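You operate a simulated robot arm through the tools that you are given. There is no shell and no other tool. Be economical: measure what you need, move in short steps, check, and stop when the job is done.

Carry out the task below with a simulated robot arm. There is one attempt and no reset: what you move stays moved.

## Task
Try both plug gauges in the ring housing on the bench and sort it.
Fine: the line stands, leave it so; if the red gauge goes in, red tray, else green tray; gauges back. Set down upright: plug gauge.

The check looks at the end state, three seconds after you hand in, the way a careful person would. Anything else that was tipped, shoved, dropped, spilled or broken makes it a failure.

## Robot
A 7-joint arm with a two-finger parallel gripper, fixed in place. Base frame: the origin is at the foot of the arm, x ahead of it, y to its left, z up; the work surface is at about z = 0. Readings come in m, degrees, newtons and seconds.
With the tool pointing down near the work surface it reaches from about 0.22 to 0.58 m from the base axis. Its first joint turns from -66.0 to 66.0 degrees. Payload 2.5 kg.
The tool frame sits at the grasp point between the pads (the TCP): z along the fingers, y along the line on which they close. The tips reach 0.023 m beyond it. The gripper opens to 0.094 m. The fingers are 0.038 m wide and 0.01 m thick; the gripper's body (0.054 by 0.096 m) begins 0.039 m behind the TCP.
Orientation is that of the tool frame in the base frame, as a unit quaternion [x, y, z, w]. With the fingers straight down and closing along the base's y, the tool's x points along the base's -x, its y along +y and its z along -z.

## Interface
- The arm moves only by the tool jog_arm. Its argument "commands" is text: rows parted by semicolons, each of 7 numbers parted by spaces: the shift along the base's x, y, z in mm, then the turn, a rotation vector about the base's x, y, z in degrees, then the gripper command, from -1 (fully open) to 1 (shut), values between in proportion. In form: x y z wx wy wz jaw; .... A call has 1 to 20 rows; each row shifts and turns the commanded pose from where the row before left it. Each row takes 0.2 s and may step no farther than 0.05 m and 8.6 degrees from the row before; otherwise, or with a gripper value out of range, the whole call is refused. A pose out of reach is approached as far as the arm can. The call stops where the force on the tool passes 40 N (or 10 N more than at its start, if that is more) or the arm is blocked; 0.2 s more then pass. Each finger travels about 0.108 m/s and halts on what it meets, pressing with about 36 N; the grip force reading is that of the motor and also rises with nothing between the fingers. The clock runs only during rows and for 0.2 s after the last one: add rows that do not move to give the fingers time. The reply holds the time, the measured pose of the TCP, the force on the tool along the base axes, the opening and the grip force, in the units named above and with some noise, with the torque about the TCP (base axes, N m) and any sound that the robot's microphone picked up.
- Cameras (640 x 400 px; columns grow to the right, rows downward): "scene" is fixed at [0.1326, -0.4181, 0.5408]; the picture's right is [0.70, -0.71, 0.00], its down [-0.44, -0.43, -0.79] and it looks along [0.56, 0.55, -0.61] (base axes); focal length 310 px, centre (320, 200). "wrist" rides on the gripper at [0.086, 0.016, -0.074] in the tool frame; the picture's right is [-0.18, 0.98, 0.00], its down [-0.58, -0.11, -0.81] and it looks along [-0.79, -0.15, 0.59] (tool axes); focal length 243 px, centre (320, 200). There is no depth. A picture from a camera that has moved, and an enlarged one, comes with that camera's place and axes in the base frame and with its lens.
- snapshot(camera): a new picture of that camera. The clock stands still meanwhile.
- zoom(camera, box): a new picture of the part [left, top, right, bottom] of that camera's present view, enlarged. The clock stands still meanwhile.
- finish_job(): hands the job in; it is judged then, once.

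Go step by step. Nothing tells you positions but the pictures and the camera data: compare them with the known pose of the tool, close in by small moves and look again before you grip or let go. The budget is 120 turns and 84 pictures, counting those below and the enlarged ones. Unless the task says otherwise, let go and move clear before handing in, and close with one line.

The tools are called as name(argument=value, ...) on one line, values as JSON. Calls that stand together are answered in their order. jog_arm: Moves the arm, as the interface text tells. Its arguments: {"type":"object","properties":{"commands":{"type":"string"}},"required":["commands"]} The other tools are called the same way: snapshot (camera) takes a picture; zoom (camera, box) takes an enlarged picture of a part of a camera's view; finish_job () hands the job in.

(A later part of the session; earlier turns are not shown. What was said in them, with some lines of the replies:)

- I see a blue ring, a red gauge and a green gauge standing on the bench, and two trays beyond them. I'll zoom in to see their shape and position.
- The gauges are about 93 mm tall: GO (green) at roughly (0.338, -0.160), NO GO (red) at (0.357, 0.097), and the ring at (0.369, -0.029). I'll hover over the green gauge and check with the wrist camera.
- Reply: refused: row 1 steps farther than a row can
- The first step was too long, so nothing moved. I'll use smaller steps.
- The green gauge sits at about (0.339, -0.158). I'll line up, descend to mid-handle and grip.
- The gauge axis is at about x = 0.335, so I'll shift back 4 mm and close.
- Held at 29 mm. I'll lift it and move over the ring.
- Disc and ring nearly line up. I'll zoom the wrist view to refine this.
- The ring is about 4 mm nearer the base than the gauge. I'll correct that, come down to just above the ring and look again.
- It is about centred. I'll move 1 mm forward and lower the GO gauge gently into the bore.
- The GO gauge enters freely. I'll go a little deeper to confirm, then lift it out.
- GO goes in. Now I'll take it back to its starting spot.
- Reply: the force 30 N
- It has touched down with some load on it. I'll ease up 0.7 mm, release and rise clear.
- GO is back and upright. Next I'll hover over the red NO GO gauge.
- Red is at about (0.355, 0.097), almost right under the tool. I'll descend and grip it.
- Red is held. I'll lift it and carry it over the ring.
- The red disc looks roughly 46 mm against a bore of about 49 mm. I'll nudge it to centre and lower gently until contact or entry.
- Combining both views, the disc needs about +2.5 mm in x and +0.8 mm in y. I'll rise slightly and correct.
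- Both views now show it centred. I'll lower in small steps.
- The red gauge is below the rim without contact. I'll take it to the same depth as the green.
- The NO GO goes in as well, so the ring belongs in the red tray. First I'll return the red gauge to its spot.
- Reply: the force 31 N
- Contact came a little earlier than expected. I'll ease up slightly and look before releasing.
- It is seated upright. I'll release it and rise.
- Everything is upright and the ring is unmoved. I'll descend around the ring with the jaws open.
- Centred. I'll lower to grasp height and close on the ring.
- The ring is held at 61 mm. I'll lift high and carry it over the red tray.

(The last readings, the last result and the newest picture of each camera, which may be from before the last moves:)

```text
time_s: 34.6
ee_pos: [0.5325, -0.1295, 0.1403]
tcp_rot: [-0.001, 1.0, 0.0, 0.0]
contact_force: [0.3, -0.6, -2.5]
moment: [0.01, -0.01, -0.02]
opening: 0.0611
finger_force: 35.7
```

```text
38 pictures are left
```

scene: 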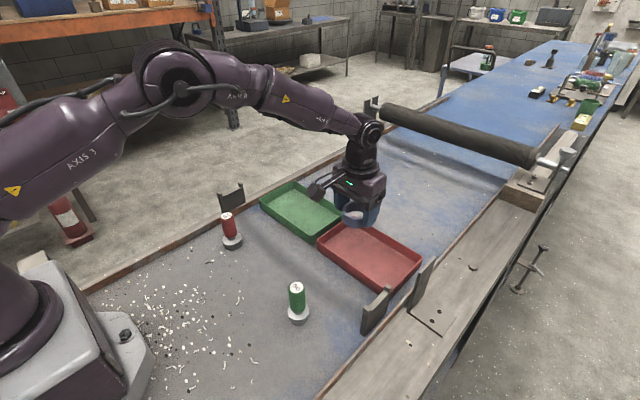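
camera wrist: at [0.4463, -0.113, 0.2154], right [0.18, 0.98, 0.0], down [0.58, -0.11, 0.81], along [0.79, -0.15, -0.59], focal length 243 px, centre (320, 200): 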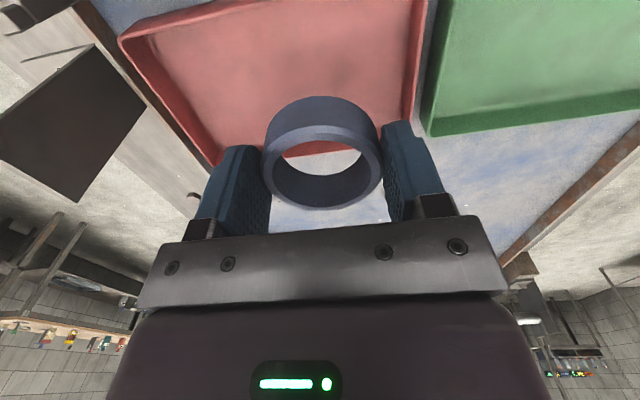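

Over the tray. I'll shift 20 mm further from the tray's side wall and lower.

jog_arm(commands="0 -20 0 0 0 0 1; 0 0 -30 0 0 0 1; 0 0 -30 0 0 0 1; 0 0 -25 0 0 0 1; 0 0 0 0 0 0 1")

snapshot(camera="wrist")

zoom(camera="scene", box=[290, 180, 450, 310])

```text
time_s: 35.8
ee_pos: [0.5286, -0.1479, 0.0543]
tcp_rot: [0.0, 1.0, 0.0, 0.0]
contact_force: [1.2, -0.7, -3.5]
moment: [-0.01, 0.01, 0.01]
opening: 0.0613
finger_force: 35.5
```

```text
37 pictures are left
camera wrist: at [0.4431, -0.1329, 0.1301], right [0.18, 0.98, 0.0], down [0.58, -0.11, 0.81], along [0.79, -0.15, -0.59], focal length 243 px, centre (320, 200)
```

wrist: 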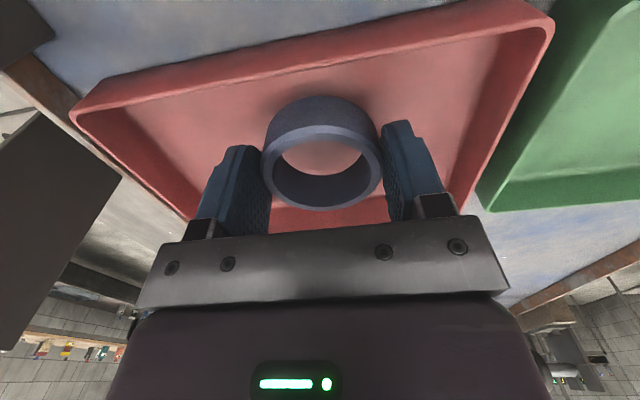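

```text
3.08 times, centred on (370, 245) of scene
camera zoom: at [0.1326, -0.4181, 0.5408], right [0.7, -0.71, 0.0], down [-0.44, -0.43, -0.79], along [0.56, 0.55, -0.61], focal length 953 px, centre (166, 62)
```

zoom: 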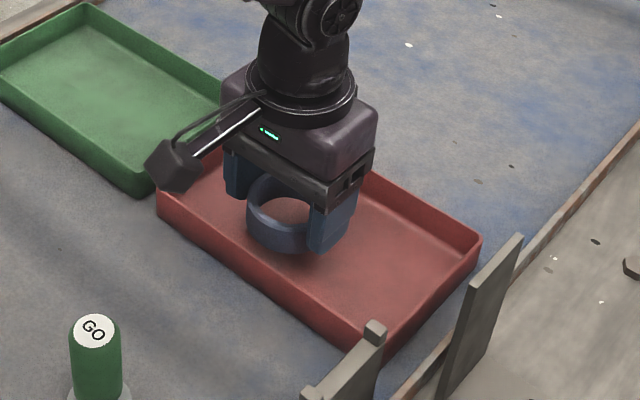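

Well inside the tray walls. I'll lower in small steps until it touches.

jog_arm(commands="0 0 -8 0 0 0 1; 0 0 -6 0 0 0 1; 0 0 -2 0 0 0 1; 0 0 -2 0 0 0 1; 0 0 0 0 0 0 1")

zoom(camera="scene", box=[320, 210, 400, 270])

```text
time_s: 37.0
ee_pos: [0.5303, -0.1487, 0.0373]
tcp_rot: [0.0, 1.0, 0.0, 0.0]
contact_force: [0.2, -1.1, -3.0]
moment: [0.01, -0.04, 0.01]
opening: 0.0614
finger_force: 36.2
```

```text
6.67 times, centred on (360, 240) of scene
camera zoom: at [0.1326, -0.4181, 0.5408], right [0.7, -0.71, 0.0], down [-0.44, -0.43, -0.79], along [0.56, 0.55, -0.61], focal length 2065 px, centre (53, -67)
```

zoom: 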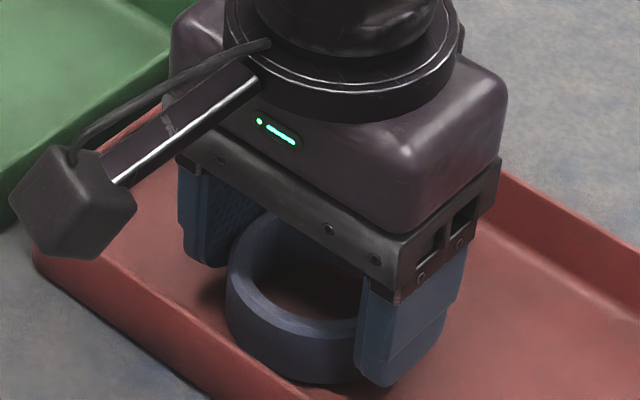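

jog_arm(commands="0 0 -1 0 0 0 1; 0 0 -1 0 0 0 1; 0 0 -1 0 0 0 1; 0 0 0 0 0 0 1")

```text
time_s: 38.0
ee_pos: [0.5301, -0.1504, 0.0347]
tcp_rot: [0.0, 1.0, 0.001, 0.0]
contact_force: [0.1, 0.1, -2.8]
moment: [0.0, 0.0, -0.01]
opening: 0.0612
finger_force: 36.3
```

No contact yet, so I'll lower a bit further.

jog_arm(commands="0 0 -0.7 0 0 0 1; 0 0 -0.7 0 0 0 1; 0 0 0 0 0 0 1")

```text
time_s: 38.8
ee_pos: [0.5298, -0.1499, 0.0341]
tcp_rot: [0.0, 1.0, 0.0, 0.001]
contact_force: [-6.4, 1.5, 12.3]
moment: [0.27, 0.37, 0.11]
opening: 0.0613
finger_force: 36.4
```

It has touched the tray floor with a light load. I'll release with a partial opening and rise straight up.

jog_arm(commands="0 0 0.3 0 0 0 0.3; 0 0 0 0 0 0 0; 0 0 0 0 0 0 -0.3; 0 0 0 0 0 0 -0.7; 0 0 0 0 0 0 -0.8; 0 0 0 0 0 0 -0.8; 0 0 20 0 0 0 -0.8; 0 0 30 0 0 0 -0.8; 0 0 40 0 0 0 -0.8; 0 0 40 0 0 0 -0.8; 0 0 0 0 0 0 -0.8")

snapshot(camera="wrist")

snapshot(camera="scene")

```text
time_s: 41.2
ee_pos: [0.53, -0.1483, 0.1648]
tcp_rot: [-0.001, 1.0, 0.001, 0.001]
contact_force: [-0.7, -0.8, -1.0]
moment: [-0.01, 0.0, 0.02]
opening: 0.0846
finger_force: 0.0
```

```text
34 pictures are left
camera wrist: at [0.444, -0.1324, 0.2397], right [0.18, 0.98, 0.0], down [0.58, -0.11, 0.81], along [0.79, -0.15, -0.59], focal length 243 px, centre (320, 200)
```

wrist: 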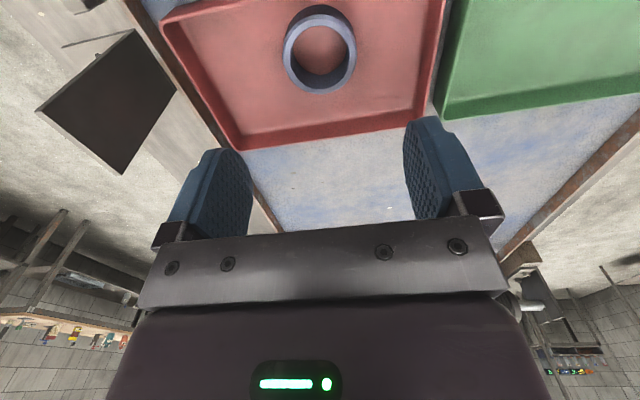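

```text
33 pictures are left
```

scene: 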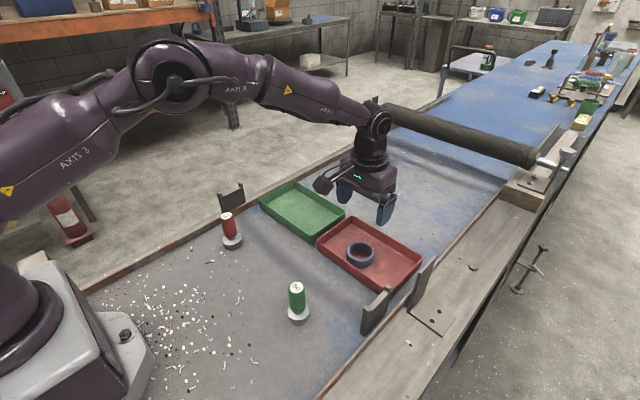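

The ring lies flat in the red tray, both gauges stand upright at their original spots, and the arm is clear. I'm handing in.

finish_job()

```text
The job is handed in.
```

The red NO GO gauge went into the ring, as did the green GO gauge, so the ring is in the red tray; both gauges are back upright where they stood, and I did nothing to start the line.
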